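You operate a simulated robot arm through the tools that you are given. There is no shell and no other tool.

Carry out the task below with a simulated robot arm. There is one attempt and no reset: what you move stays moved.

## Task
Put the cable's black plug in the socket on the winder plate.
Fine: spindle brake on before the guard opens; guard shut, then brake off. Where these are worked on the way, their far stop is far enough and under half their travel is too little: yellow guard.

The check looks at the end state, three seconds after you hand in, the way a careful person would. Anything else that was tipped, shoved, dropped, spilled or broken makes it a failure.

## Robot
A 6-joint arm with a three-finger gripper, fixed in place. Base frame: the origin is on the floor under the middle of its stand, x ahead of it, y to its left, z up. Readings come in m, degrees, newtons and seconds.
It reaches about 1.213 m from its shoulder. Its first joint turns from -166.0 to 166.0 degrees. Payload 4.89 kg.
The tool frame sits at the grasp point between the pads (the TCP): z along the fingers, y along the line on which they close. The tips reach 0.03 m beyond it. The gripper opens to 0.164 m; its body begins 0.125 m behind the TCP.
Orientation is that of the tool frame in the base frame, as a unit quaternion [x, y, z, w]. With the fingers straight down and closing along the base's y, the tool's x points along the base's -x, its y along +y and its z along -z.

## Interface
- The arm moves only by the tool nudge_tool. Its argument "steps" is a list that holds one entry, the list of rows, each a list of 7 numbers: the gripper command, from -1 (shut) to 1 (fully open), values between in proportion, then the shift along the tool's x, y, z in m, then the turn, a rotation vector about the tool's x, y, z in degrees. In form: [[[fingers, tx, ty, tz, wx, wy, wz], ...]]. A call has 1 to 20 rows; each row shifts and turns the commanded pose from where the row before left it, along the tool's axes as they then stand. A row lasts 0.2 s, in which the tool goes at most 0.05 m and 8.6 degrees; a call with a longer step from one row to the next is refused whole, and so is a gripper value outside its range. Where a pose cannot be reached the arm comes as near as it can. A force on the tool above 60 N (or 10 N above the force at the start of the call, whichever is more), or a blocked arm, ends the call early, and 0.2 s more pass. Each finger travels about 0.108 m/s and halts on what it meets, pressing with about 24 N; the grip force reading is that of the motor and also rises with nothing between the fingers. The clock runs only during rows and for 0.2 s after the last one: add rows that do not move to give the fingers time. It gives the time, the measured TCP pose, the force on the tool (base axes), the opening and the grip force at its end, in the units of the frame above (readings bear some noise), with the torque about the TCP (base axes, N m) and any sound that the robot's microphone picked up, and new pictures: "pictures" is both (left out), scene, wrist or none.
- Cameras (640 x 400 px; columns grow to the right, rows downward): "scene" is fixed at [0.0492, 0.6482, 1.3675]; the picture's right is [-0.47, -0.88, 0.00], its down [-0.47, 0.25, -0.85] and it looks along [0.75, -0.40, -0.53] (base axes); focal length 320 px, centre (320, 200). "wrist" rides on the gripper at [0.076, -0.002, -0.152] in the tool frame; the picture's right is [0.02, 1.00, 0.00], its down [-0.88, 0.02, -0.47] and it looks along [-0.47, 0.01, 0.88] (tool axes); focal length 247 px, centre (320, 200). There is no depth. A picture from a camera that has moved, and an enlarged one, comes with that camera's place and axes in the base frame and with its lens.
- raise_lower(by): moves the trunk up (or, below 0, down) by that many m; the arm rides with it, the base frame stays. It gives what a move gives, with no picture.
- close_up(camera, box): a new picture of the part [left, top, right, bottom] of that camera's present view, enlarged. The clock stands still meanwhile.
- hand_in(): hands the job in; it is judged then, once.

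Places have to be worked out from the pictures, the camera data and where the tool is seen. Open the gripper and draw the arm clear of the work before you hand the job in, unless the task says otherwise.

The tools are called after "Call:" as a command line: name --argument value ..., lists and objects as JSON in quotes. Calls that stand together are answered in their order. nudge_tool: Moves the arm, as the interface text tells. Its arguments: {"type":"object","properties":{"steps":{"type":"array","items":{"type":"array","items":{"type":"array","items":{"type":"number"}}}},"pictures":{"type":"string","enum":["both","scene","wrist","none"]}},"required":["steps"]} The other tools are called the same way: raise_lower (by) moves the trunk up or down; close_up (camera, box) takes an enlarged picture of a part of a camera's view; hand_in () hands the job in.

At the start:

```text
time: 0.0
tool_pos: [0.588, 0.4292, 1.1579]
tool_rot: [0.0, 1.0, 0.001, 0.0]
contact_force: [0.2, -0.2, 0.1]
torque: [-0.02, -0.01, 0.0]
gripper_width: 0.1644
gripper_force: 0.0
trunk travel left (down, up): [-0.175, 0.215]
```

scene: 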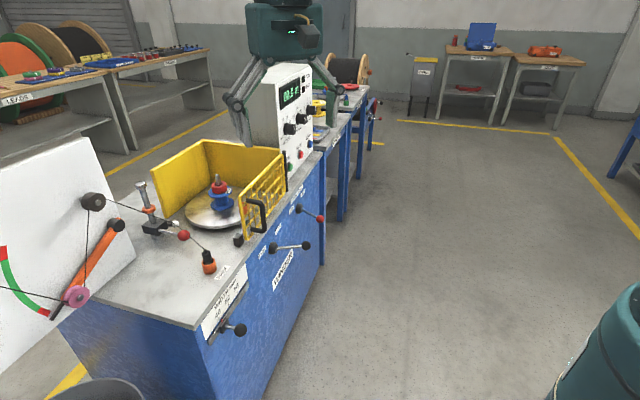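
wrist: 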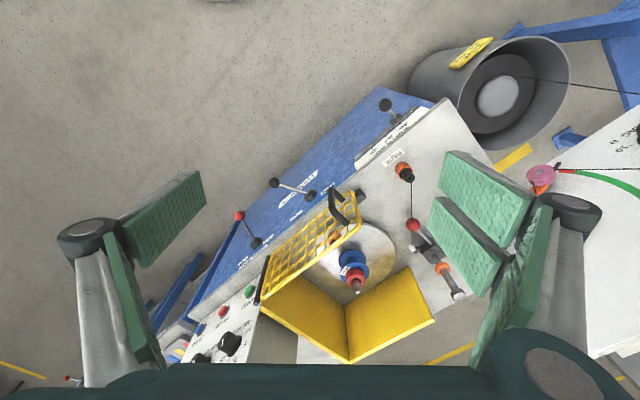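

The scene shows a winder bench with a yellow guard, levers on the blue front, and a parked plug near the front. I'll take enlarged looks before moving.

Call:
close_up --camera "scene" --box '[120, 120, 340, 260]'

Call:
close_up --camera "scene" --box '[180, 190, 340, 350]'

Call:
close_up --camera "wrist" --box '[220, 150, 480, 370]'

Call:
close_up --camera "wrist" --box '[180, 80, 440, 280]'

```text
2.86 times, centred on (230, 190) of scene
camera zoom: at [0.0492, 0.6482, 1.3675], right [-0.47, -0.88, 0.0], down [-0.47, 0.25, -0.85], along [0.75, -0.4, -0.53], focal length 913 px, centre (577, 229)
```

zoom: 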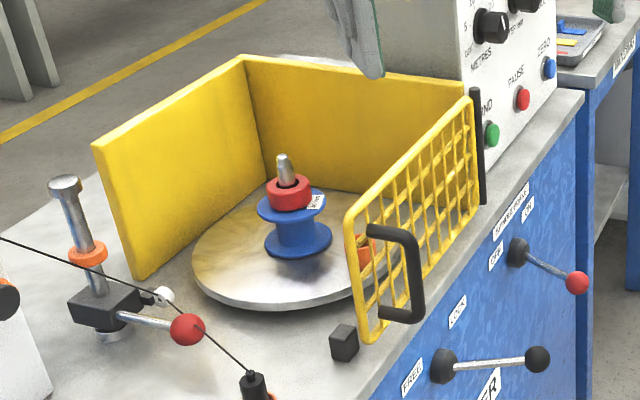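

```text
2.50 times, centred on (260, 270) of scene
camera zoom: at [0.0492, 0.6482, 1.3675], right [-0.47, -0.88, 0.0], down [-0.47, 0.25, -0.85], along [0.75, -0.4, -0.53], focal length 799 px, centre (470, 25)
```

zoom: 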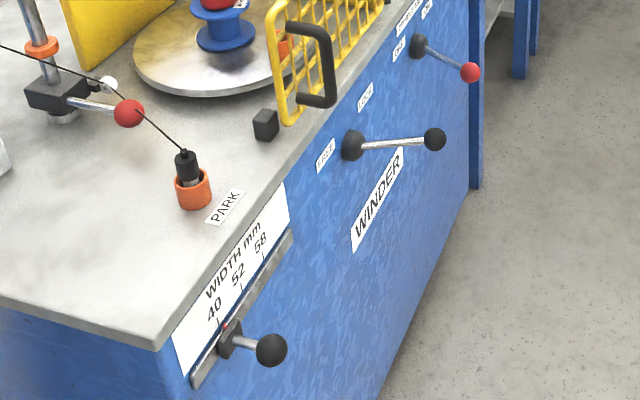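

```text
1.82 times, centred on (350, 260) of wrist
camera zoom: at [0.5102, 0.428, 1.3108], right [-0.02, 1.0, 0.0], down [0.88, 0.02, 0.47], along [0.47, 0.01, -0.88], focal length 449 px, centre (266, 91)
```

zoom: 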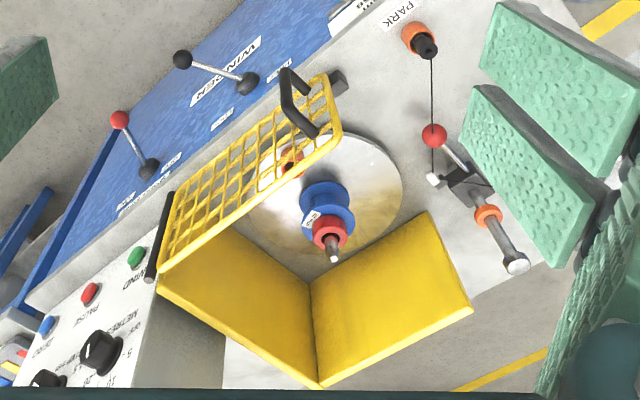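

```text
2.00 times, centred on (310, 180) of wrist
camera zoom: at [0.5102, 0.428, 1.3108], right [-0.02, 1.0, 0.0], down [0.88, 0.02, 0.47], along [0.47, 0.01, -0.88], focal length 494 px, centre (340, 240)
```

zoom: 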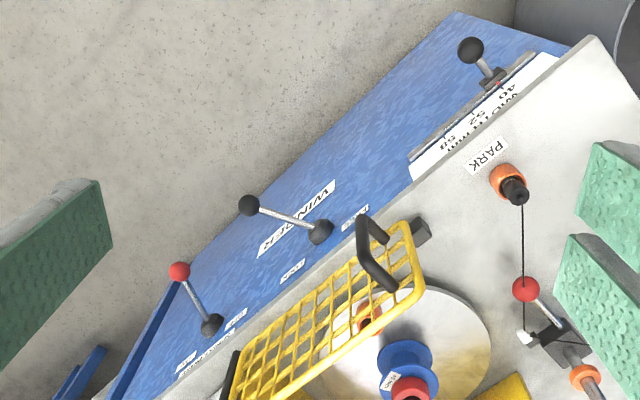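

The red-knob lever appears to be the spindle brake and the black-knob lever a FREE/LOCK one; I'll zoom in on the labels and the socket.

Call:
close_up --camera "scene" --box '[255, 185, 335, 235]'

Call:
close_up --camera "scene" --box '[235, 215, 325, 275]'

Call:
close_up --camera "scene" --box '[180, 165, 270, 225]'

Call:
close_up --camera "scene" --box '[260, 60, 340, 180]'

Call:
close_up --camera "wrist" --box '[320, 170, 420, 250]'

Call:
close_up --camera "wrist" --box '[210, 160, 330, 270]'

Call:
close_up --camera "scene" --box '[120, 170, 230, 280]'

Call:
close_up --camera "scene" --box '[0, 140, 140, 330]'

```text
8.00 times, centred on (295, 210) of scene
camera zoom: at [0.0492, 0.6482, 1.3675], right [-0.47, -0.88, 0.0], down [-0.47, 0.25, -0.85], along [0.75, -0.4, -0.53], focal length 2556 px, centre (520, 120)
```

zoom: 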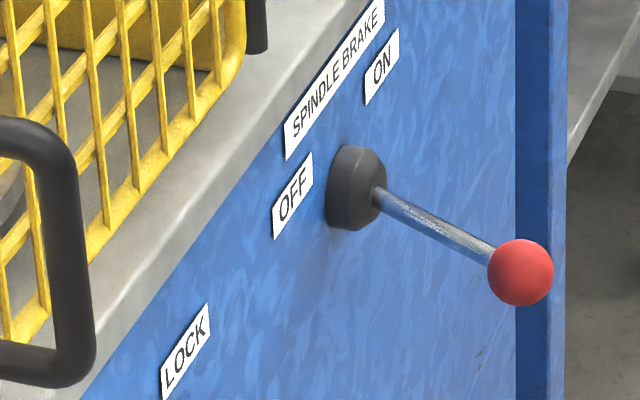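

```text
6.67 times, centred on (280, 245) of scene
camera zoom: at [0.0492, 0.6482, 1.3675], right [-0.47, -0.88, 0.0], down [-0.47, 0.25, -0.85], along [0.75, -0.4, -0.53], focal length 2130 px, centre (587, -100)
```

zoom: 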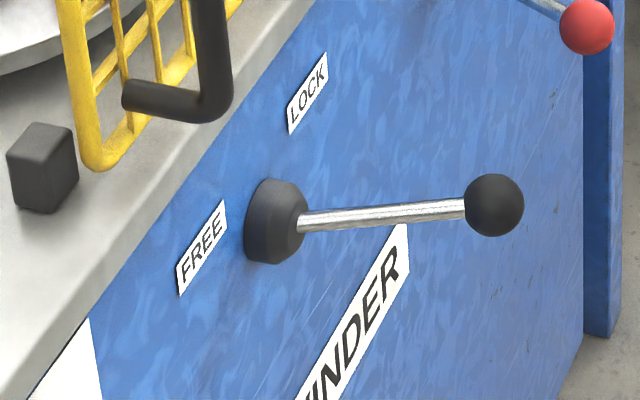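

```text
6.67 times, centred on (225, 195) of scene
camera zoom: at [0.0492, 0.6482, 1.3675], right [-0.47, -0.88, 0.0], down [-0.47, 0.25, -0.85], along [0.75, -0.4, -0.53], focal length 2130 px, centre (953, 233)
```

zoom: 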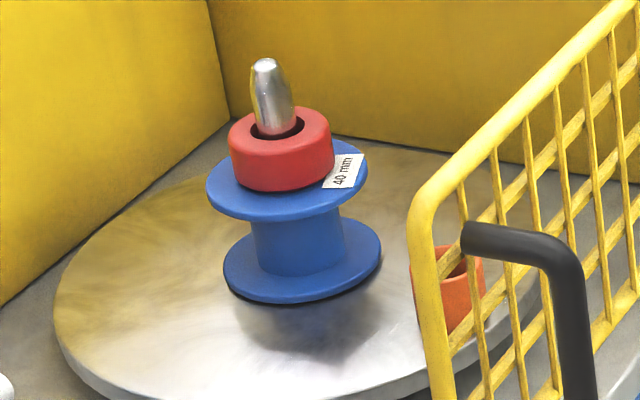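

```text
3.33 times, centred on (300, 120) of scene
camera zoom: at [0.0492, 0.6482, 1.3675], right [-0.47, -0.88, 0.0], down [-0.47, 0.25, -0.85], along [0.75, -0.4, -0.53], focal length 1065 px, centre (387, 467)
```

zoom: 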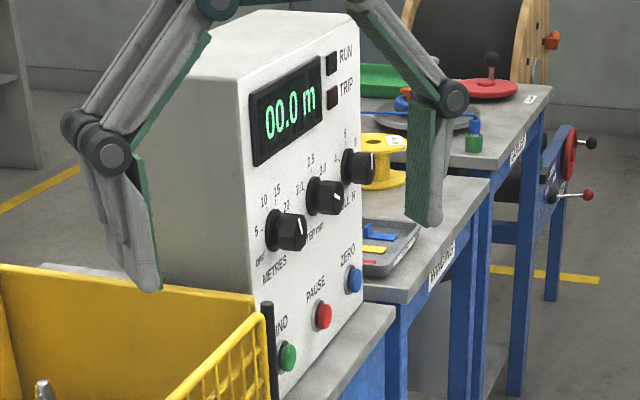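

```text
5.00 times, centred on (370, 210) of wrist
camera zoom: at [0.5102, 0.428, 1.3108], right [-0.02, 1.0, 0.0], down [0.88, 0.02, 0.47], along [0.47, 0.01, -0.88], focal length 1235 px, centre (70, 150)
```

zoom: 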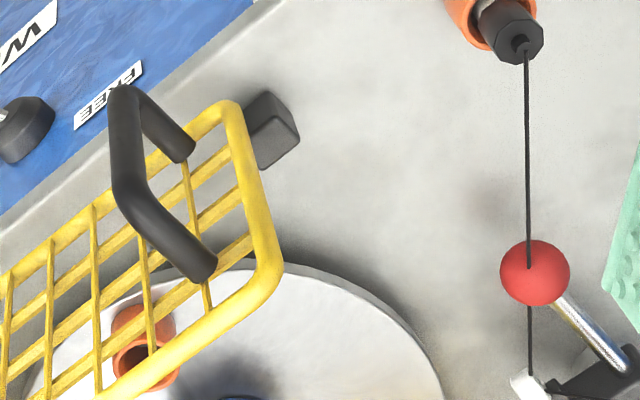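

```text
3.64 times, centred on (270, 215) of wrist
camera zoom: at [0.5102, 0.428, 1.3108], right [-0.02, 1.0, 0.0], down [0.88, 0.02, 0.47], along [0.47, 0.01, -0.88], focal length 898 px, centre (502, 146)
```

zoom: 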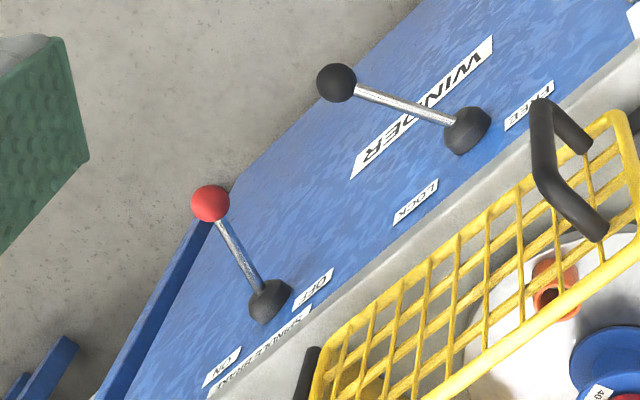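

```text
3.64 times, centred on (175, 225) of scene
camera zoom: at [0.0492, 0.6482, 1.3675], right [-0.47, -0.88, 0.0], down [-0.47, 0.25, -0.85], along [0.75, -0.4, -0.53], focal length 1162 px, centre (847, 109)
```

zoom: 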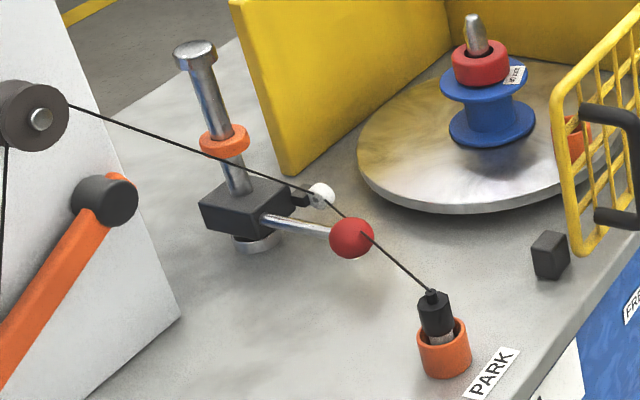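

```text
2.11 times, centred on (70, 235) of scene
camera zoom: at [0.0492, 0.6482, 1.3675], right [-0.47, -0.88, 0.0], down [-0.47, 0.25, -0.85], along [0.75, -0.4, -0.53], focal length 673 px, centre (846, 126)
```

zoom: 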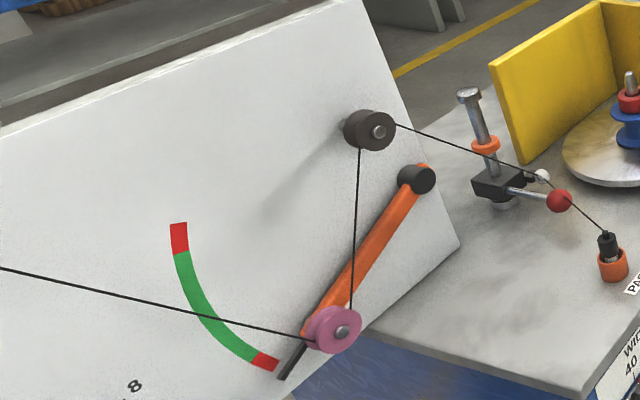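

Triangulating from both pictures gives these positions:
- Bench top at about z 0.764, with the front edge running at about -45° in x–y.
- Brake knob at about (0.905, 0.193, 0.68), hub at about (1.007, 0.231, 0.677). The lever swings sideways and currently leans to OFF.
- Guard handle bar at about (0.738, 0.454, 0.835–0.92).
- Plug top at about (0.704, 0.614, 0.85).
- Plate socket at about (0.872, 0.468, 0.846).

First I'll shift sideways over free floor, and turn and tilt the tool to face the front for a better look.

Call:
nudge_tool --steps '[[[0, -0.0053, -0.0382, 0.0067, 0, 0, 0], [0, -0.0053, -0.0382, 0.0067, 0, 0, 0], [0, -0.0053, -0.0382, 0.0067, 0, 0, 0], [0, -0.0053, -0.0382, 0.0067, 0, 0, 0], [0, -0.0053, -0.0382, 0.0067, 0, 0, 0], [0, -0.0053, -0.0382, 0.0067, 0, 0, 0], [0, 0, 0, 0, 0, 0, -7.5], [0, 0, 0, 0, 0, 0, -7.5], [0, 0, 0, 0, 0, 0, -7.5], [0, 0, 0, 0, 0, 0, -7.5], [0, 0, 0, 0, 0, 0, -7.5], [0, 0, 0, 0, 0, 0, -7.5], [0, 0, 0, 0, 0, -7, 0], [0, 0, 0, 0, 0, -7, 0], [0, 0, 0, 0, 0, -7, 0]]]'

```text
time: 3.2
tool_pos: [0.6192, 0.2012, 1.118]
tool_rot: [-0.378, 0.908, 0.071, 0.169]
contact_force: [1.2, 1.5, -0.1]
torque: [-0.12, 0.08, 0.0]
gripper_width: 0.0824
gripper_force: 0.0
trunk travel left (down, up): [-0.175, 0.215]
camera wrist: at [0.5309, 0.111, 1.2327], right [-0.72, 0.69, -0.01], down [0.45, 0.47, 0.76], along [0.53, 0.54, -0.65], focal length 247 px, centre (320, 200)
```

scene: 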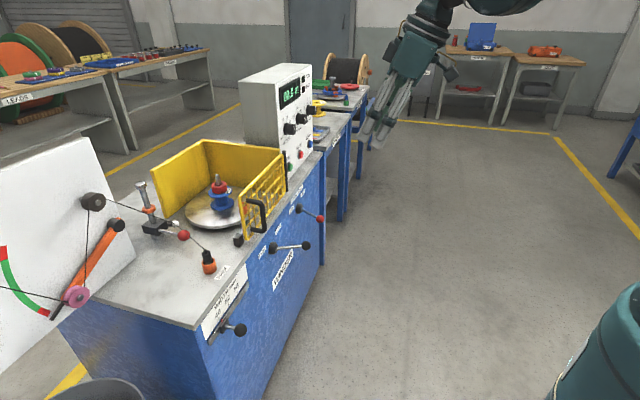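
wrist: 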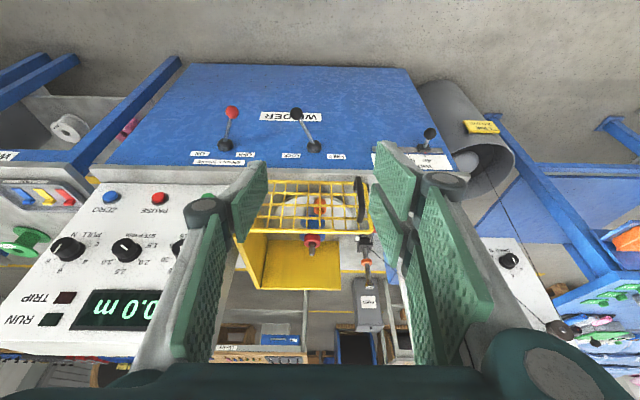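

The view now faces the front panel. I'll zoom in on the levers and labels, the guard, and the fingers.

Call:
close_up --camera "wrist" --box '[180, 90, 380, 190]'

Call:
close_up --camera "wrist" --box '[235, 165, 395, 295]'

Call:
close_up --camera "wrist" --box '[340, 100, 560, 380]'

```text
3.20 times, centred on (280, 140) of wrist
camera zoom: at [0.5309, 0.111, 1.2327], right [-0.72, 0.69, -0.01], down [0.45, 0.47, 0.76], along [0.53, 0.54, -0.65], focal length 790 px, centre (448, 392)
```

zoom: 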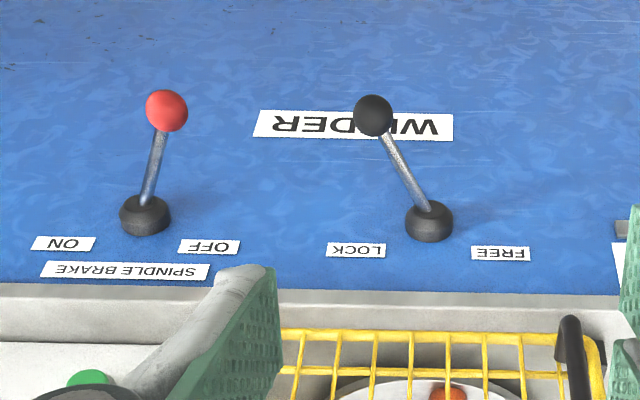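

```text
3.08 times, centred on (315, 230) of wrist
camera zoom: at [0.5309, 0.111, 1.2327], right [-0.72, 0.69, -0.01], down [0.45, 0.47, 0.76], along [0.53, 0.54, -0.65], focal length 760 px, centre (335, 108)
```

zoom: 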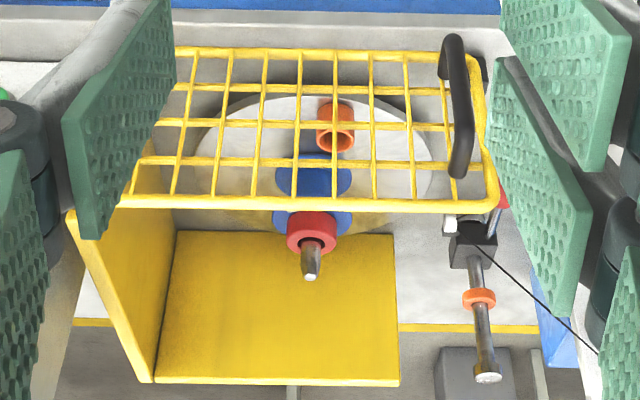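

```text
1.43 times, centred on (450, 240) of wrist
camera zoom: at [0.5309, 0.111, 1.2327], right [-0.72, 0.69, -0.01], down [0.45, 0.47, 0.76], along [0.53, 0.54, -0.65], focal length 353 px, centre (134, 143)
```

zoom: 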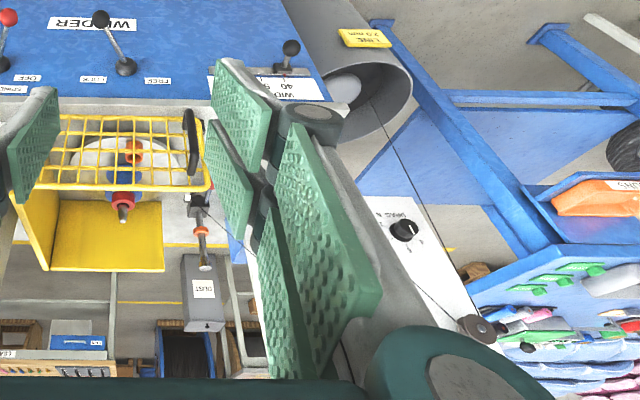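

The brake lever leans to OFF and the other lever leans to LOCK. My refined brake knob estimate is (0.912, 0.188, 0.675). I'll move to a pre-approach point 0.15 m back along the tool axis from the knob, keeping this tilt.

Call:
nudge_tool --steps '[[[0, -0.0029, -0.02404, 0.03718, 0, 0, 0], [0, -0.0029, -0.02404, 0.03718, 0, 0, 0], [0, -0.0029, -0.02404, 0.03718, 0, 0, 0], [0, -0.0029, -0.02404, 0.03718, 0, 0, 0], [0, -0.0029, -0.02404, 0.03718, 0, 0, 0], [0, -0.0029, -0.02404, 0.03718, 0, 0, 0], [0, -0.0029, -0.02404, 0.03718, 0, 0, 0], [0, -0.0029, -0.02404, 0.03718, 0, 0, 0], [0, -0.0029, -0.02404, 0.03718, 0, 0, 0], [0, 0, 0, 0, 0, 0, 0]]]'

```text
time: 5.4
tool_pos: [0.8754, 0.1517, 0.8144]
tool_rot: [-0.376, 0.908, 0.07, 0.168]
contact_force: [0.3, 0.4, 0.3]
torque: [-0.03, 0.07, -0.02]
gripper_width: 0.0819
gripper_force: 0.0
trunk travel left (down, up): [-0.175, 0.215]
camera wrist: at [0.7856, 0.0616, 0.9298], right [-0.72, 0.69, -0.01], down [0.45, 0.48, 0.76], along [0.53, 0.54, -0.65], focal length 247 px, centre (320, 200)
```

scene: 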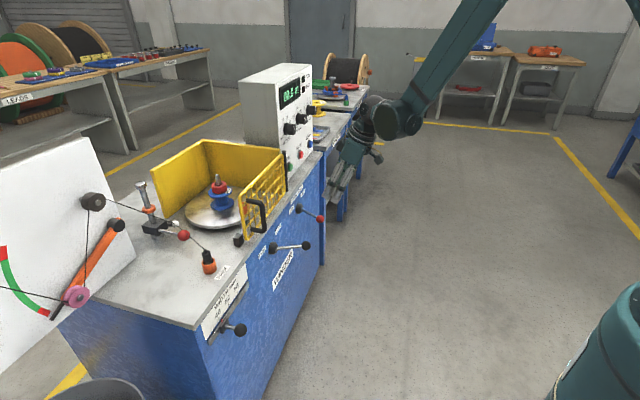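
wrist: 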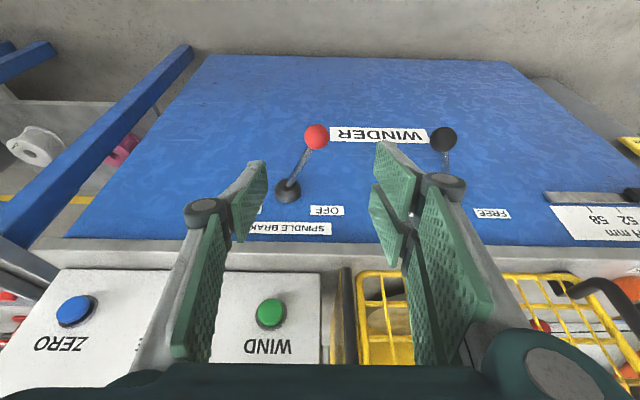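

The knob shows at pixel (317, 136), as predicted, so the estimate holds. I'll advance along the tool axis so the open fingers straddle the knob.

Call:
nudge_tool --steps '[[[0, 0, -0.001, 0.037, 0, 0, 0], [0, 0, -0.001, 0.037, 0, 0, 0], [0, 0, -0.001, 0.037, 0, 0, 0], [0, 0, -0.001, 0.037, 0, 0, 0], [-0.4, 0, 0, 0, 0, 0, 0], [-0.4, 0, 0, 0, 0, 0, 0]]]'

```text
time: 6.8
tool_pos: [0.9171, 0.1852, 0.6775]
tool_rot: [-0.376, 0.908, 0.07, 0.169]
contact_force: [0.2, 1.2, -0.2]
torque: [-0.01, 0.03, 0.01]
gripper_width: 0.0492
gripper_force: 0.1
trunk travel left (down, up): [-0.175, 0.215]
camera wrist: at [0.8278, 0.0946, 0.7918], right [-0.72, 0.69, -0.01], down [0.45, 0.48, 0.76], along [0.53, 0.54, -0.65], focal length 247 px, centre (320, 200)
```

scene: 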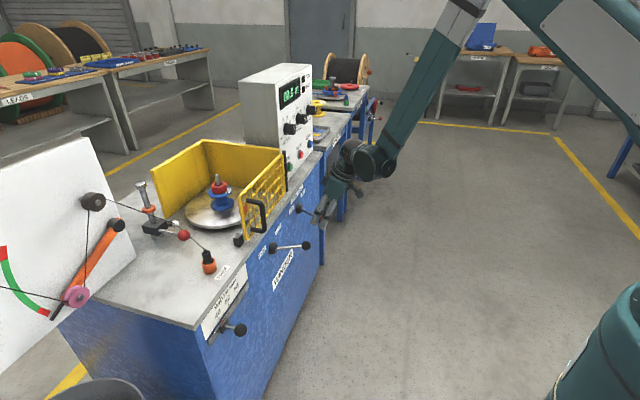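
wrist: 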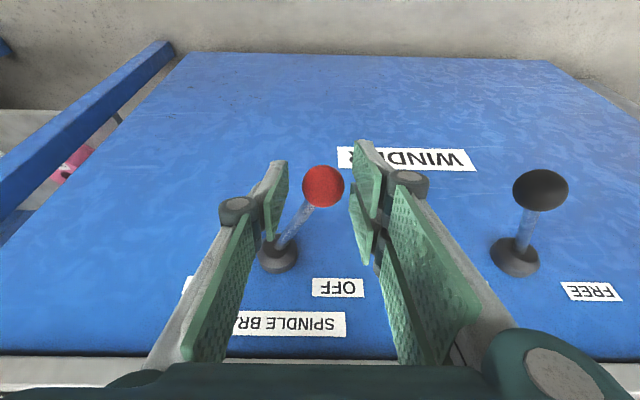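

The knob sits between the fingers. I'll sweep along tool -y (toward ON), with a slight bulge outward to follow the lever's arc.

Call:
nudge_tool --steps '[[[-0.4, 0.002, -0.015, 0, 0, 0, 0], [-0.4, 0.002, -0.015, 0, 0, 0, 0], [-0.4, 0.002, -0.015, 0, 0, 0, 0], [-0.4, 0, -0.015, 0, 0, 0, 0], [-0.4, -0.002, -0.015, 0, 0, 0, 0], [-0.4, -0.002, -0.012, 0, 0, 0, 0], [-0.4, -0.002, -0.008, 0, 0, 0, 0], [-0.4, 0, 0, 0, 0, 0, 0]]]'

```text
time: 8.6
tool_pos: [0.9816, 0.117, 0.6767]
tool_rot: [-0.377, 0.908, 0.07, 0.167]
contact_force: [-10.5, 1.9, -5.1]
torque: [-0.22, 0.2, 0.5]
gripper_width: 0.0525
gripper_force: 3.8
trunk travel left (down, up): [-0.175, 0.215]
camera wrist: at [0.8928, 0.0272, 0.7919], right [-0.72, 0.69, -0.01], down [0.45, 0.48, 0.76], along [0.53, 0.54, -0.65], focal length 247 px, centre (320, 200)
```

scene: 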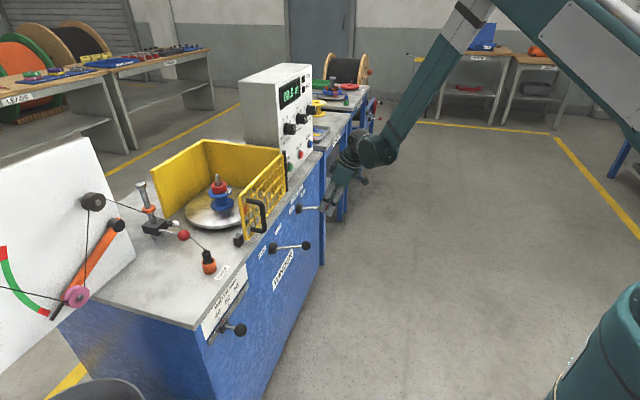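
wrist: 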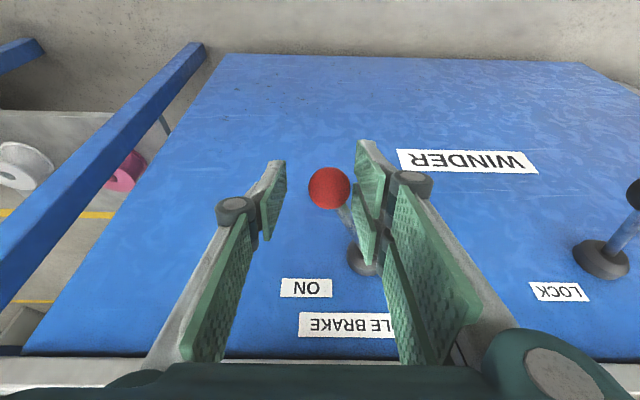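

The lever now leans to the ON side with about 10 N of reaction. I'll push slightly more to confirm that it's at its stop.

Call:
nudge_tool --steps '[[[-0.4, 0, -0.004, 0, 0, 0, 0], [-0.4, 0, -0.004, 0, 0, 0, 0], [-0.4, 0, -0.004, 0, 0, 0, 0], [-0.4, 0, 0, 0, 0, 0, 0]]]' --pictures "wrist"

```text
time: 9.6
tool_pos: [0.9862, 0.1136, 0.6772]
tool_rot: [-0.379, 0.908, 0.072, 0.165]
contact_force: [-32.4, 16.8, -9.3]
torque: [-0.39, 0.59, 1.62]
gripper_width: 0.0633
gripper_force: 17.6
trunk travel left (down, up): [-0.175, 0.215]
stopped in row 4: the force on the tool passed its limit at 61 N (the readings are from after the stop); the commanded pose is now the measured one
camera wrist: at [0.8984, 0.0226, 0.7917], right [-0.73, 0.69, 0.0], down [0.45, 0.48, 0.76], along [0.52, 0.55, -0.66], focal length 247 px, centre (320, 200)
```

wrist: 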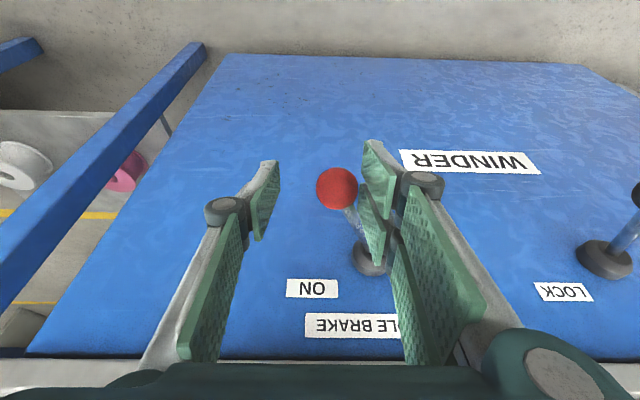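

That was a firm stop at 61 N, so the brake is fully ON. I'll ease off, open the fingers and back out along the tool axis.

Call:
nudge_tool --steps '[[[0, 0, 0.006, 0, 0, 0, 0], [0, 0, 0.004, 0, 0, 0, 0], [0, 0, 0, 0, 0, 0, 0], [0, 0, 0, -0.035, 0, 0, 0], [0, 0, 0, -0.035, 0, 0, 0], [0, 0, 0, -0.04, 0, 0, 0], [0, 0, 0, -0.04, 0, 0, 0], [0, 0, 0, 0, 0, 0, 0]]]'

```text
time: 11.4
tool_pos: [0.9431, 0.0785, 0.8165]
tool_rot: [-0.378, 0.908, 0.07, 0.167]
contact_force: [-0.2, 0.2, 0.1]
torque: [-0.03, -0.06, 0.02]
gripper_width: 0.0821
gripper_force: 0.2
trunk travel left (down, up): [-0.175, 0.215]
camera wrist: at [0.8554, -0.0119, 0.932], right [-0.72, 0.69, -0.01], down [0.45, 0.48, 0.76], along [0.52, 0.54, -0.65], focal length 247 px, centre (320, 200)
```

scene: 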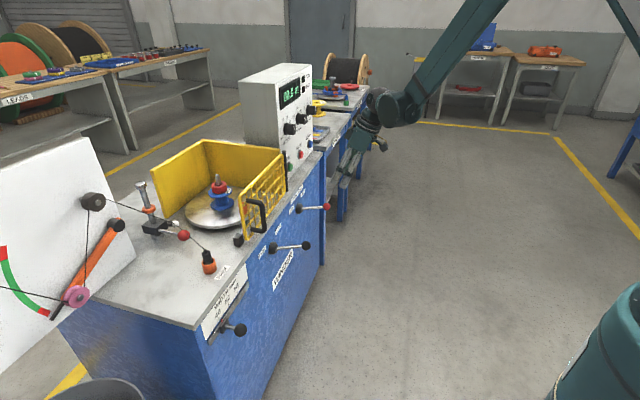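
wrist: 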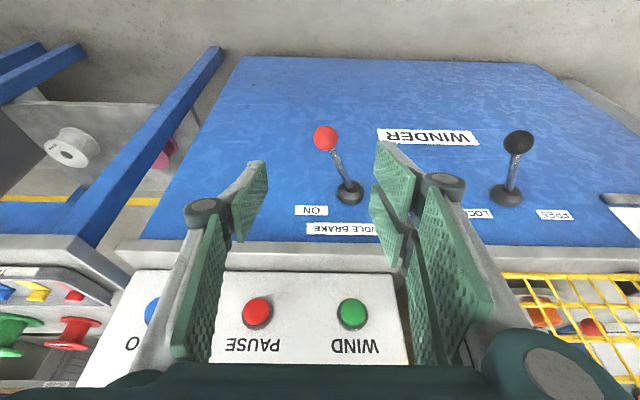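

The brake lever stays at ON. Before going to the guard handle I'll zoom in on the finger pads, to learn their width, and on the guard handle.

Call:
close_up --camera "wrist" --box '[350, 120, 510, 280]'

Call:
close_up --camera "scene" --box '[225, 160, 305, 250]'

```text
2.50 times, centred on (430, 200) of wrist
camera zoom: at [0.8554, -0.0119, 0.932], right [-0.72, 0.69, -0.01], down [0.45, 0.48, 0.76], along [0.52, 0.54, -0.65], focal length 617 px, centre (45, 200)
```

zoom: 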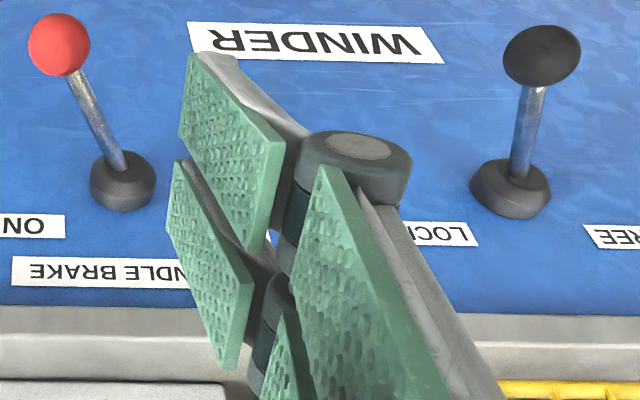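

```text
4.44 times, centred on (265, 205) of scene
camera zoom: at [0.0492, 0.6482, 1.3675], right [-0.47, -0.88, 0.0], down [-0.47, 0.25, -0.85], along [0.75, -0.4, -0.53], focal length 1420 px, centre (564, 178)
```

zoom: 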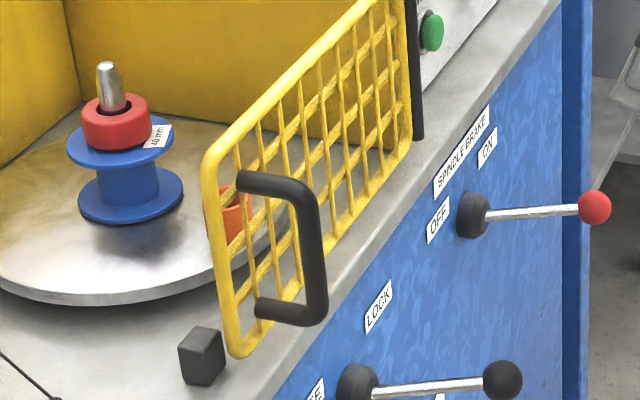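

The brake is set. Next I'll rise clear, straighten the tool to vertical and go above the guard handle bar (about (0.748, 0.450), top z about 0.92), with the fingers closing along the guard's plane.

Call:
nudge_tool --steps '[[[0, 0, 0, -0.0417, 0, 0, 0], [0, 0, 0, -0.0417, 0, 0, 0], [0, 0, 0, -0.0417, 0, 0, 0], [0, 0, 0, -0.0417, 0, 0, 0], [0, 0, 0, -0.0417, 0, 0, 0], [0, 0, 0, -0.0417, 0, 0, 0], [0, 0, 0, 0, 0, 7, 0], [0, 0, 0, 0, 0, 7, 0], [0, 0, 0, 0, 0, 6.8, 0], [0, -0.0206, 0.0401, 0.002, 0, 0, 0], [0, -0.0206, 0.0401, 0.002, 0, 0, 0], [0, -0.0206, 0.0401, 0.002, 0, 0, 0], [0, -0.0206, 0.0401, 0.002, 0, 0, 0], [0, -0.0206, 0.0401, 0.002, 0, 0, 0], [0, -0.0206, 0.0401, 0.002, 0, 0, 0], [0, -0.0206, 0.0401, 0.002, 0, 0, 0], [0, -0.0206, 0.0401, 0.002, 0, 0, 0], [0, -0.0206, 0.0401, 0.002, 0, 0, 0], [0, -0.0206, 0.0401, 0.002, 0, 0, 0], [0, 0, 0, 0, 0, 0, 0]]]'

```text
time: 15.6
tool_pos: [0.7407, 0.4464, 1.0321]
tool_rot: [-0.384, 0.923, 0.001, 0.0]
contact_force: [-0.5, 0.4, 0.4]
torque: [0.02, 0.01, 0.02]
gripper_width: 0.082
gripper_force: 0.1
trunk travel left (down, up): [-0.175, 0.215]
camera wrist: at [0.6871, 0.3906, 1.1837], right [-0.72, 0.69, 0.0], down [0.61, 0.64, 0.47], along [0.33, 0.35, -0.88], focal length 247 px, centre (320, 200)
```

scene: 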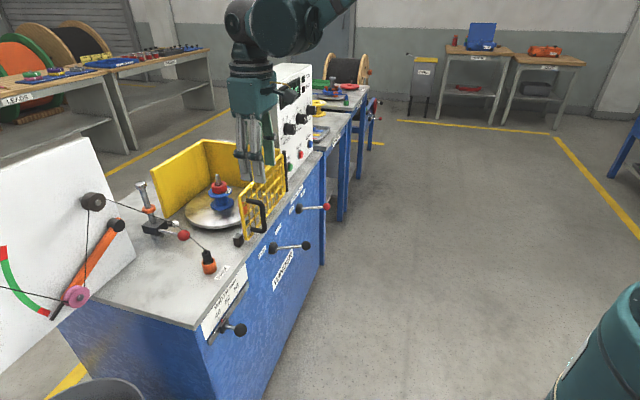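
wrist: 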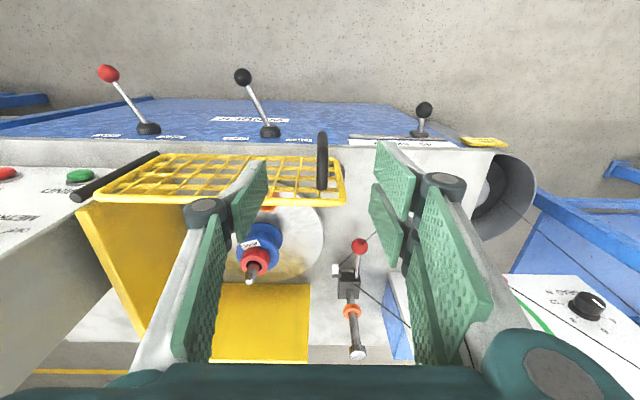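

The handle bar appears almost centred between the fingers. I'll zoom in to refine its location.

Call:
close_up --camera "wrist" --box '[270, 110, 390, 230]'

Call:
close_up --camera "wrist" --box '[60, 130, 300, 300]'

```text
3.33 times, centred on (330, 170) of wrist
camera zoom: at [0.6871, 0.3906, 1.1837], right [-0.72, 0.69, 0.0], down [0.61, 0.64, 0.47], along [0.33, 0.35, -0.88], focal length 823 px, centre (287, 300)
```

zoom: 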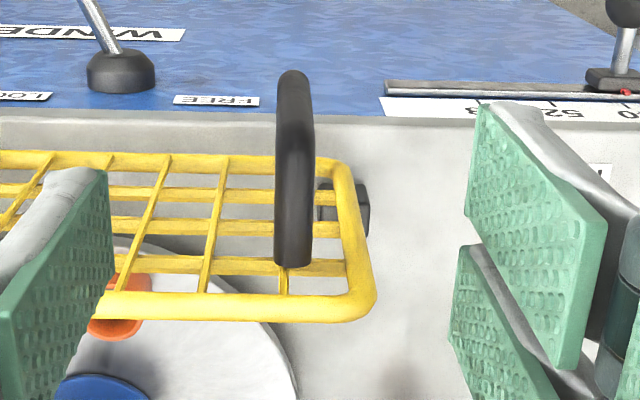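

```text
2.35 times, centred on (180, 215) of wrist
camera zoom: at [0.6871, 0.3906, 1.1837], right [-0.72, 0.69, 0.0], down [0.61, 0.64, 0.47], along [0.33, 0.35, -0.88], focal length 581 px, centre (649, 165)
```

zoom: 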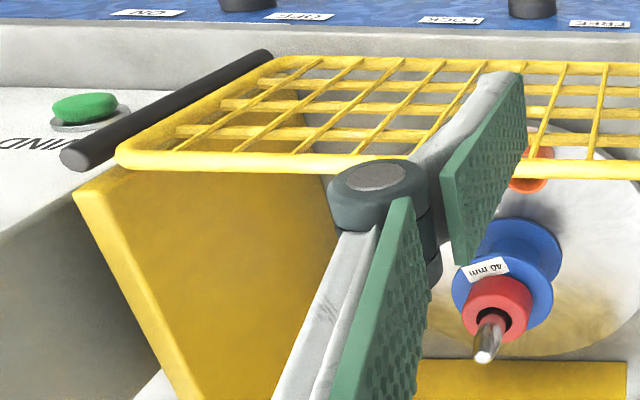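

The bar is centred between the fingers (tool y about 0, tool x about -0.007), and the guard's plane is parallel to the closing line. The hinge is at about (0.962, 0.298). I'll lower to z about 0.89 and grip the bar.

Call:
nudge_tool --steps '[[[0, 0, 0, 0.0355, 0, 0, 0], [0, 0, 0, 0.0355, 0, 0, 0], [0, 0, 0, 0.0355, 0, 0, 0], [0, 0, 0, 0.0355, 0, 0, 0], [-0.5, 0, 0, 0, 0, 0, 0], [-1, 0, 0, 0, 0, 0, 0], [-1, 0, 0, 0, 0, 0, 0], [-1, 0, 0, 0, 0, 0, 0]]]'

```text
time: 17.5
tool_pos: [0.7389, 0.449, 0.8878]
tool_rot: [-0.386, 0.922, 0.003, 0.0]
contact_force: [-10.7, 7.2, -12.0]
torque: [0.19, 0.17, -0.09]
gripper_width: 0.0136
gripper_force: 44.7
trunk travel left (down, up): [-0.175, 0.215]
stopped in row 8: the force on the tool passed its limit at 62 N (the readings are from after the stop); the commanded pose is now the measured one
camera wrist: at [0.6866, 0.3938, 1.0402], right [-0.73, 0.69, 0.01], down [0.61, 0.64, 0.47], along [0.32, 0.35, -0.88], focal length 247 px, centre (320, 200)
```

scene: 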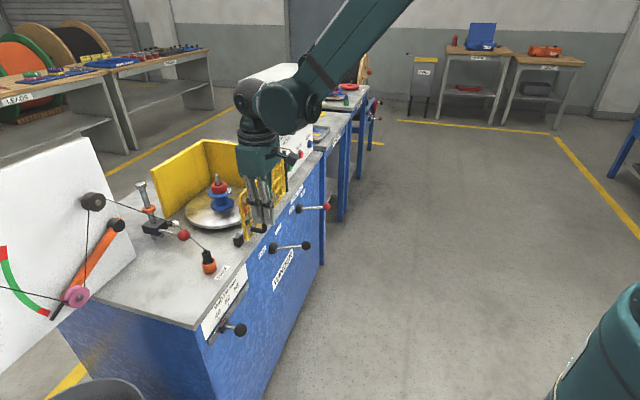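
wrist: 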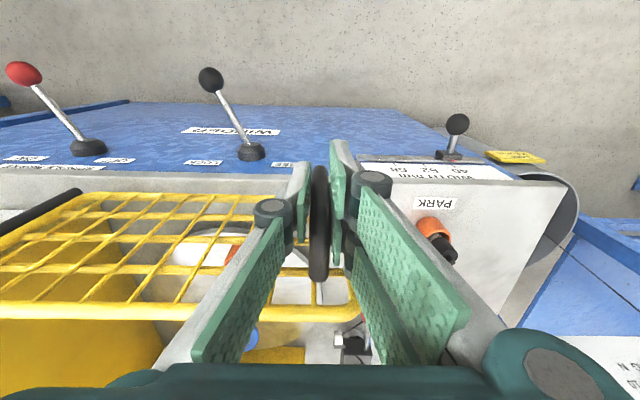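

The bar is gripped (width 0.0136). I'll start swinging the guard outward about its hinge with a small 12° test arc.

Call:
nudge_tool --steps '[[[-1, 0.0138, -0.0029, 0, 0, 0, -3], [-1, 0.0138, -0.0029, 0, 0, 0, -3], [-1, 0.0138, -0.0029, 0, 0, 0, -3], [-1, 0.0138, -0.0029, 0, 0, 0, -3]]]'

```text
time: 18.5
tool_pos: [0.7128, 0.3986, 0.8898]
tool_rot: [-0.481, 0.877, 0.003, -0.001]
contact_force: [-25.8, 12.1, -10.7]
torque: [0.12, 0.8, 0.15]
gripper_width: 0.0133
gripper_force: 45.1
trunk travel left (down, up): [-0.175, 0.215]
camera wrist: at [0.6727, 0.333, 1.0401], right [-0.85, 0.52, 0.0], down [0.46, 0.75, 0.47], along [0.24, 0.41, -0.88], focal length 247 px, centre (320, 200)
```

scene: 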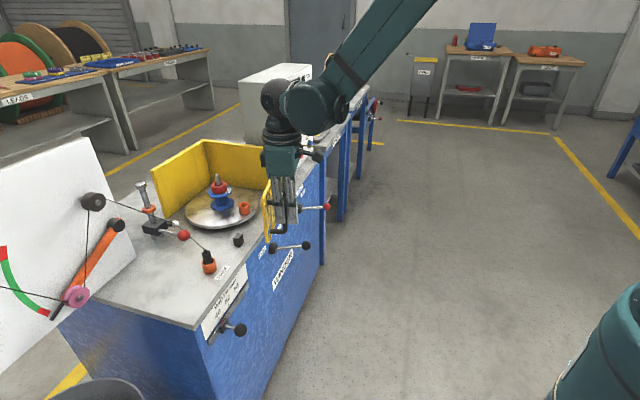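
wrist: 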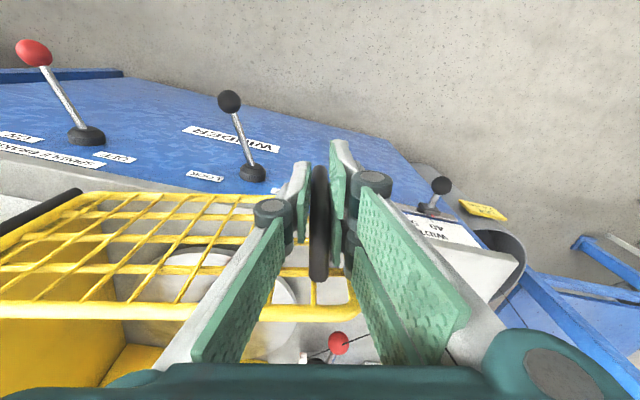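

The guard swings freely. The reaction pushes the tool away from the hinge, so I'll widen the arc slightly and continue 25° more.

Call:
nudge_tool --steps '[[[-1, 0.0229, -0.0038, 0, 0, 0, -5], [-1, 0.0229, -0.0038, 0, 0, 0, -5], [-1, 0.0229, -0.0038, 0, 0, 0, -5], [-1, 0.0229, -0.0045, 0, 0, 0, -5], [-1, 0.0229, -0.0053, 0, 0, 0, -5]]]' --pictures "scene"

```text
time: 19.7
tool_pos: [0.6936, 0.2936, 0.8881]
tool_rot: [-0.649, 0.761, 0.0, 0.004]
contact_force: [12.0, 1.2, -0.3]
torque: [-0.64, -0.25, 0.16]
gripper_width: 0.0134
gripper_force: 44.6
trunk travel left (down, up): [-0.175, 0.215]
stopped in row 5: the force on the tool passed its limit at 65 N (the readings are from after the stop); the commanded pose is now the measured one
```

scene: 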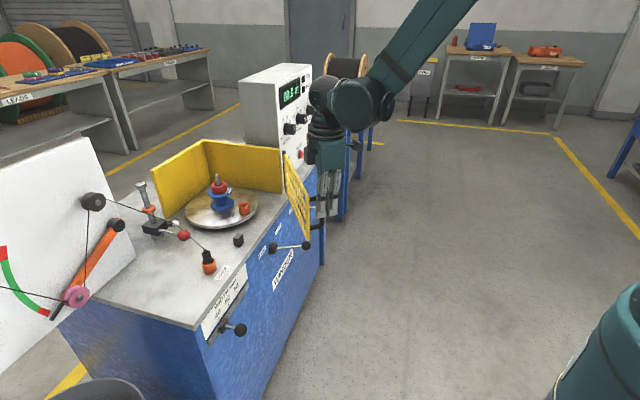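

The call stopped because the arc was slightly too wide; the guard is about 36° open. Refitting the arc from the measured points gives a hinge at about (0.966, 0.2975) and a radius of about 0.272. I'll continue with corrected steps.

Call:
nudge_tool --steps '[[[-1, 0.0186, -0.004, 0, 0, 0, -4], [-1, 0.0186, -0.004, 0, 0, 0, -4], [-1, 0.0186, -0.004, 0, 0, 0, -4], [-1, 0.0186, -0.004, 0, 0, 0, -4]]]' --pictures "scene"

```text
time: 20.7
tool_pos: [0.7055, 0.2186, 0.8879]
tool_rot: [0.748, -0.663, 0.0, -0.003]
contact_force: [24.3, 6.2, 17.0]
torque: [0.95, -0.57, -0.43]
gripper_width: 0.0132
gripper_force: 45.0
trunk travel left (down, up): [-0.175, 0.215]
```

scene: 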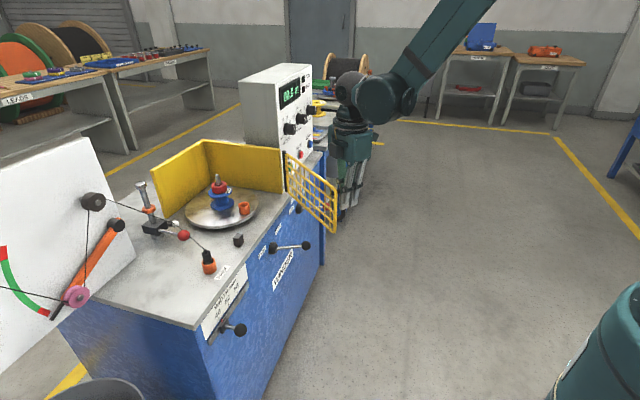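

The guard is about 52° open. The reaction now pulls toward the hinge, so I'll tighten the arc a little and keep going.

Call:
nudge_tool --steps '[[[-1, 0.0184, -0.0055, 0, 0, 0, -4], [-1, 0.0184, -0.0055, 0, 0, 0, -4], [-1, 0.0184, -0.005, 0, 0, 0, -4], [-1, 0.0184, -0.0045, 0, 0, 0, -4], [-1, 0.0184, -0.0039, 0, 0, 0, -4]]]' --pictures "scene"

```text
time: 22.0
tool_pos: [0.7477, 0.1342, 0.8879]
tool_rot: [0.852, -0.524, -0.001, -0.001]
contact_force: [-8.7, -6.6, 1.3]
torque: [-0.47, 0.12, 0.23]
gripper_width: 0.0135
gripper_force: 44.9
trunk travel left (down, up): [-0.175, 0.215]
stopped in row 5: the force on the tool passed its limit at 62 N (the readings are from after the stop); the commanded pose is now the measured one
```

scene: 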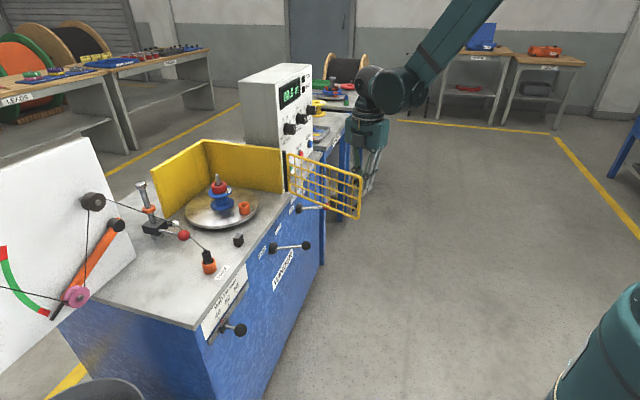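

About 71° open now. Refitting the arc through all the measured points gives a hinge at (0.970, 0.298) and R = 0.276, consistently. I'll continue opening toward the far stop.

Call:
nudge_tool --steps '[[[-1, 0.0189, -0.0039, 0, 0, 0, -4], [-1, 0.0189, -0.0039, 0, 0, 0, -4], [-1, 0.0189, -0.0039, 0, 0, 0, -4], [-1, 0.0189, -0.0039, 0, 0, 0, -4], [-1, 0.0189, -0.0039, 0, 0, 0, -4]]]'

```text
time: 23.2
tool_pos: [0.8191, 0.0669, 0.8874]
tool_rot: [0.93, -0.368, -0.001, -0.001]
contact_force: [-12.2, -19.4, -2.2]
torque: [-0.49, 0.31, 0.07]
gripper_width: 0.0134
gripper_force: 45.3
trunk travel left (down, up): [-0.175, 0.215]
camera wrist: at [0.8743, 0.0167, 1.0402], right [-0.67, -0.74, 0.0], down [-0.66, 0.59, 0.47], along [-0.35, 0.32, -0.88], focal length 247 px, centre (320, 200)
```

scene: 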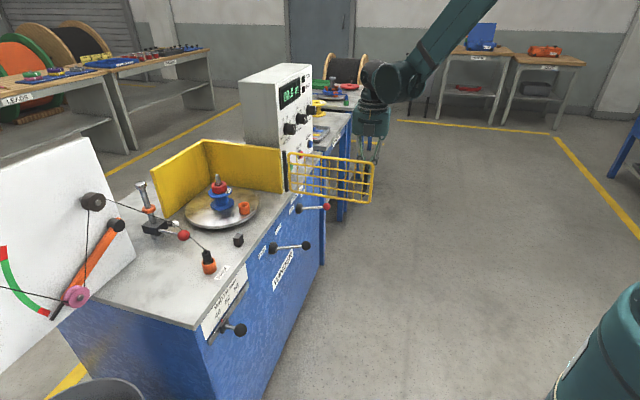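
wrist: 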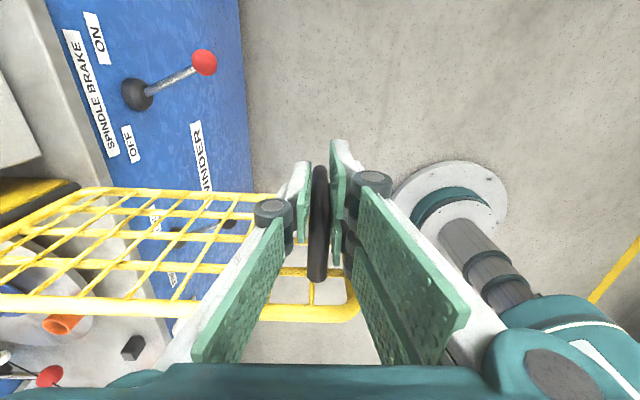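

About 91° open now. I'll carry on to find the far stop.

Call:
nudge_tool --steps '[[[-1, 0.0189, -0.003, 0, 0, 0, -4], [-1, 0.0189, -0.003, 0, 0, 0, -4], [-1, 0.0189, -0.0035, 0, 0, 0, -4], [-1, 0.0189, -0.0039, 0, 0, 0, -4], [-1, 0.0189, -0.0039, 0, 0, 0, -4]]]'

```text
time: 24.4
tool_pos: [0.906, 0.0305, 0.8874]
tool_rot: [0.98, -0.201, 0.0, -0.002]
contact_force: [5.0, 17.5, 6.3]
torque: [0.61, 0.19, -0.29]
gripper_width: 0.0131
gripper_force: 44.9
trunk travel left (down, up): [-0.175, 0.215]
camera wrist: at [0.9753, 0.0015, 1.0403], right [-0.37, -0.93, 0.0], down [-0.82, 0.33, 0.47], along [-0.44, 0.18, -0.88], focal length 247 px, centre (320, 200)
```

scene: 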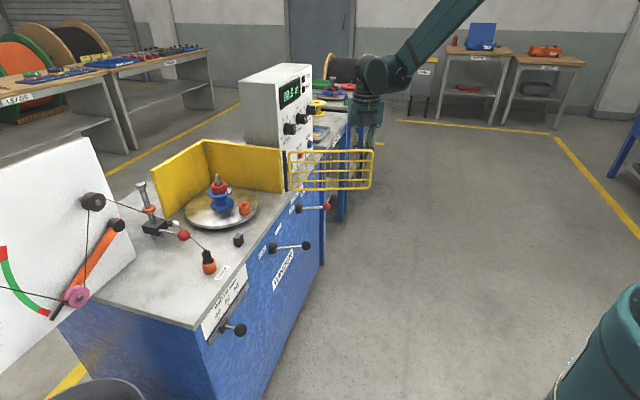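
wrist: 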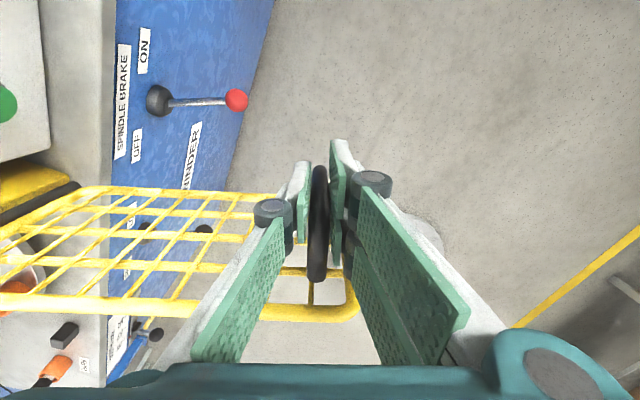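

About 111° open, still moving freely. I'll try a little further for the stop.

Call:
nudge_tool --steps '[[[-1, 0.0189, -0.0045, 0, 0, 0, -4], [-1, 0.0189, -0.0045, 0, 0, 0, -4], [-1, 0.0189, -0.0039, 0, 0, 0, -4], [-1, 0.0189, -0.0039, 0, 0, 0, -4]]]'

```text
time: 25.4
tool_pos: [0.9819, 0.0236, 0.8881]
tool_rot: [0.998, -0.062, -0.001, 0.0]
contact_force: [-1.0, 24.8, 10.4]
torque: [0.66, 0.25, -0.24]
gripper_width: 0.0137
gripper_force: 45.4
trunk travel left (down, up): [-0.175, 0.215]
camera wrist: at [1.057, 0.0151, 1.0403], right [-0.1, -0.99, 0.0], down [-0.88, 0.09, 0.47], along [-0.47, 0.05, -0.88], focal length 247 px, centre (320, 200)
```

scene: 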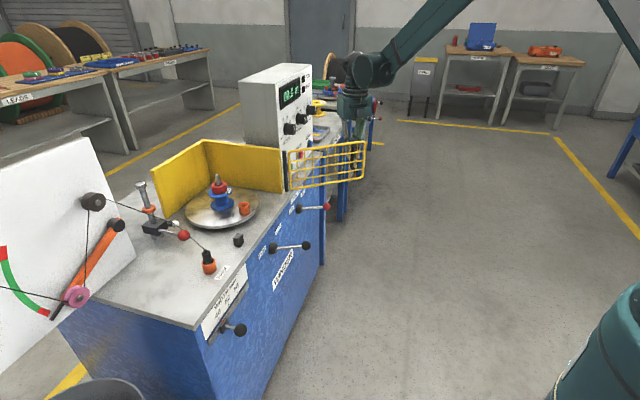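
wrist: 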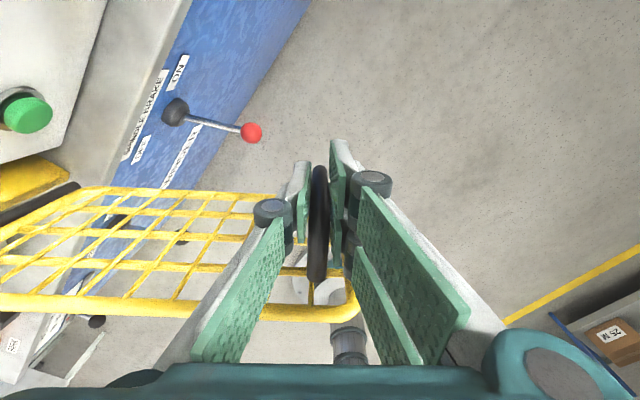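

About 127° open, with no stop yet and the reaction mostly radial. I'll ease inward slightly and try another 12°.

Call:
nudge_tool --steps '[[[-1, 0.0187, -0.006, 0, 0, 0, -4], [-1, 0.0187, -0.005, 0, 0, 0, -4], [-1, 0.0187, -0.0039, 0, 0, 0, -4]]]' --pictures "scene"

```text
time: 25.8
tool_pos: [1.0001, 0.0251, 0.8889]
tool_rot: [0.999, -0.05, 0.001, 0.009]
contact_force: [0.1, -16.9, -0.2]
torque: [0.43, -0.54, 0.61]
gripper_width: 0.0135
gripper_force: 45.6
out of reach, approached as far as the arm can: row 1, 2
trunk travel left (down, up): [-0.175, 0.215]
stopped in row 2: the force on the tool passed its limit at 101 N (the readings are from after the stop); the commanded pose is now the measured one
```

scene: 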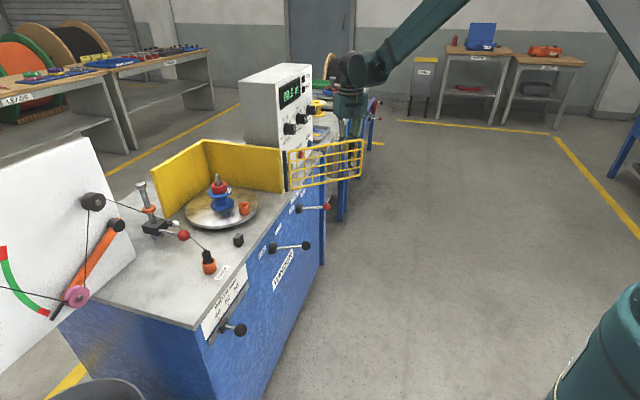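

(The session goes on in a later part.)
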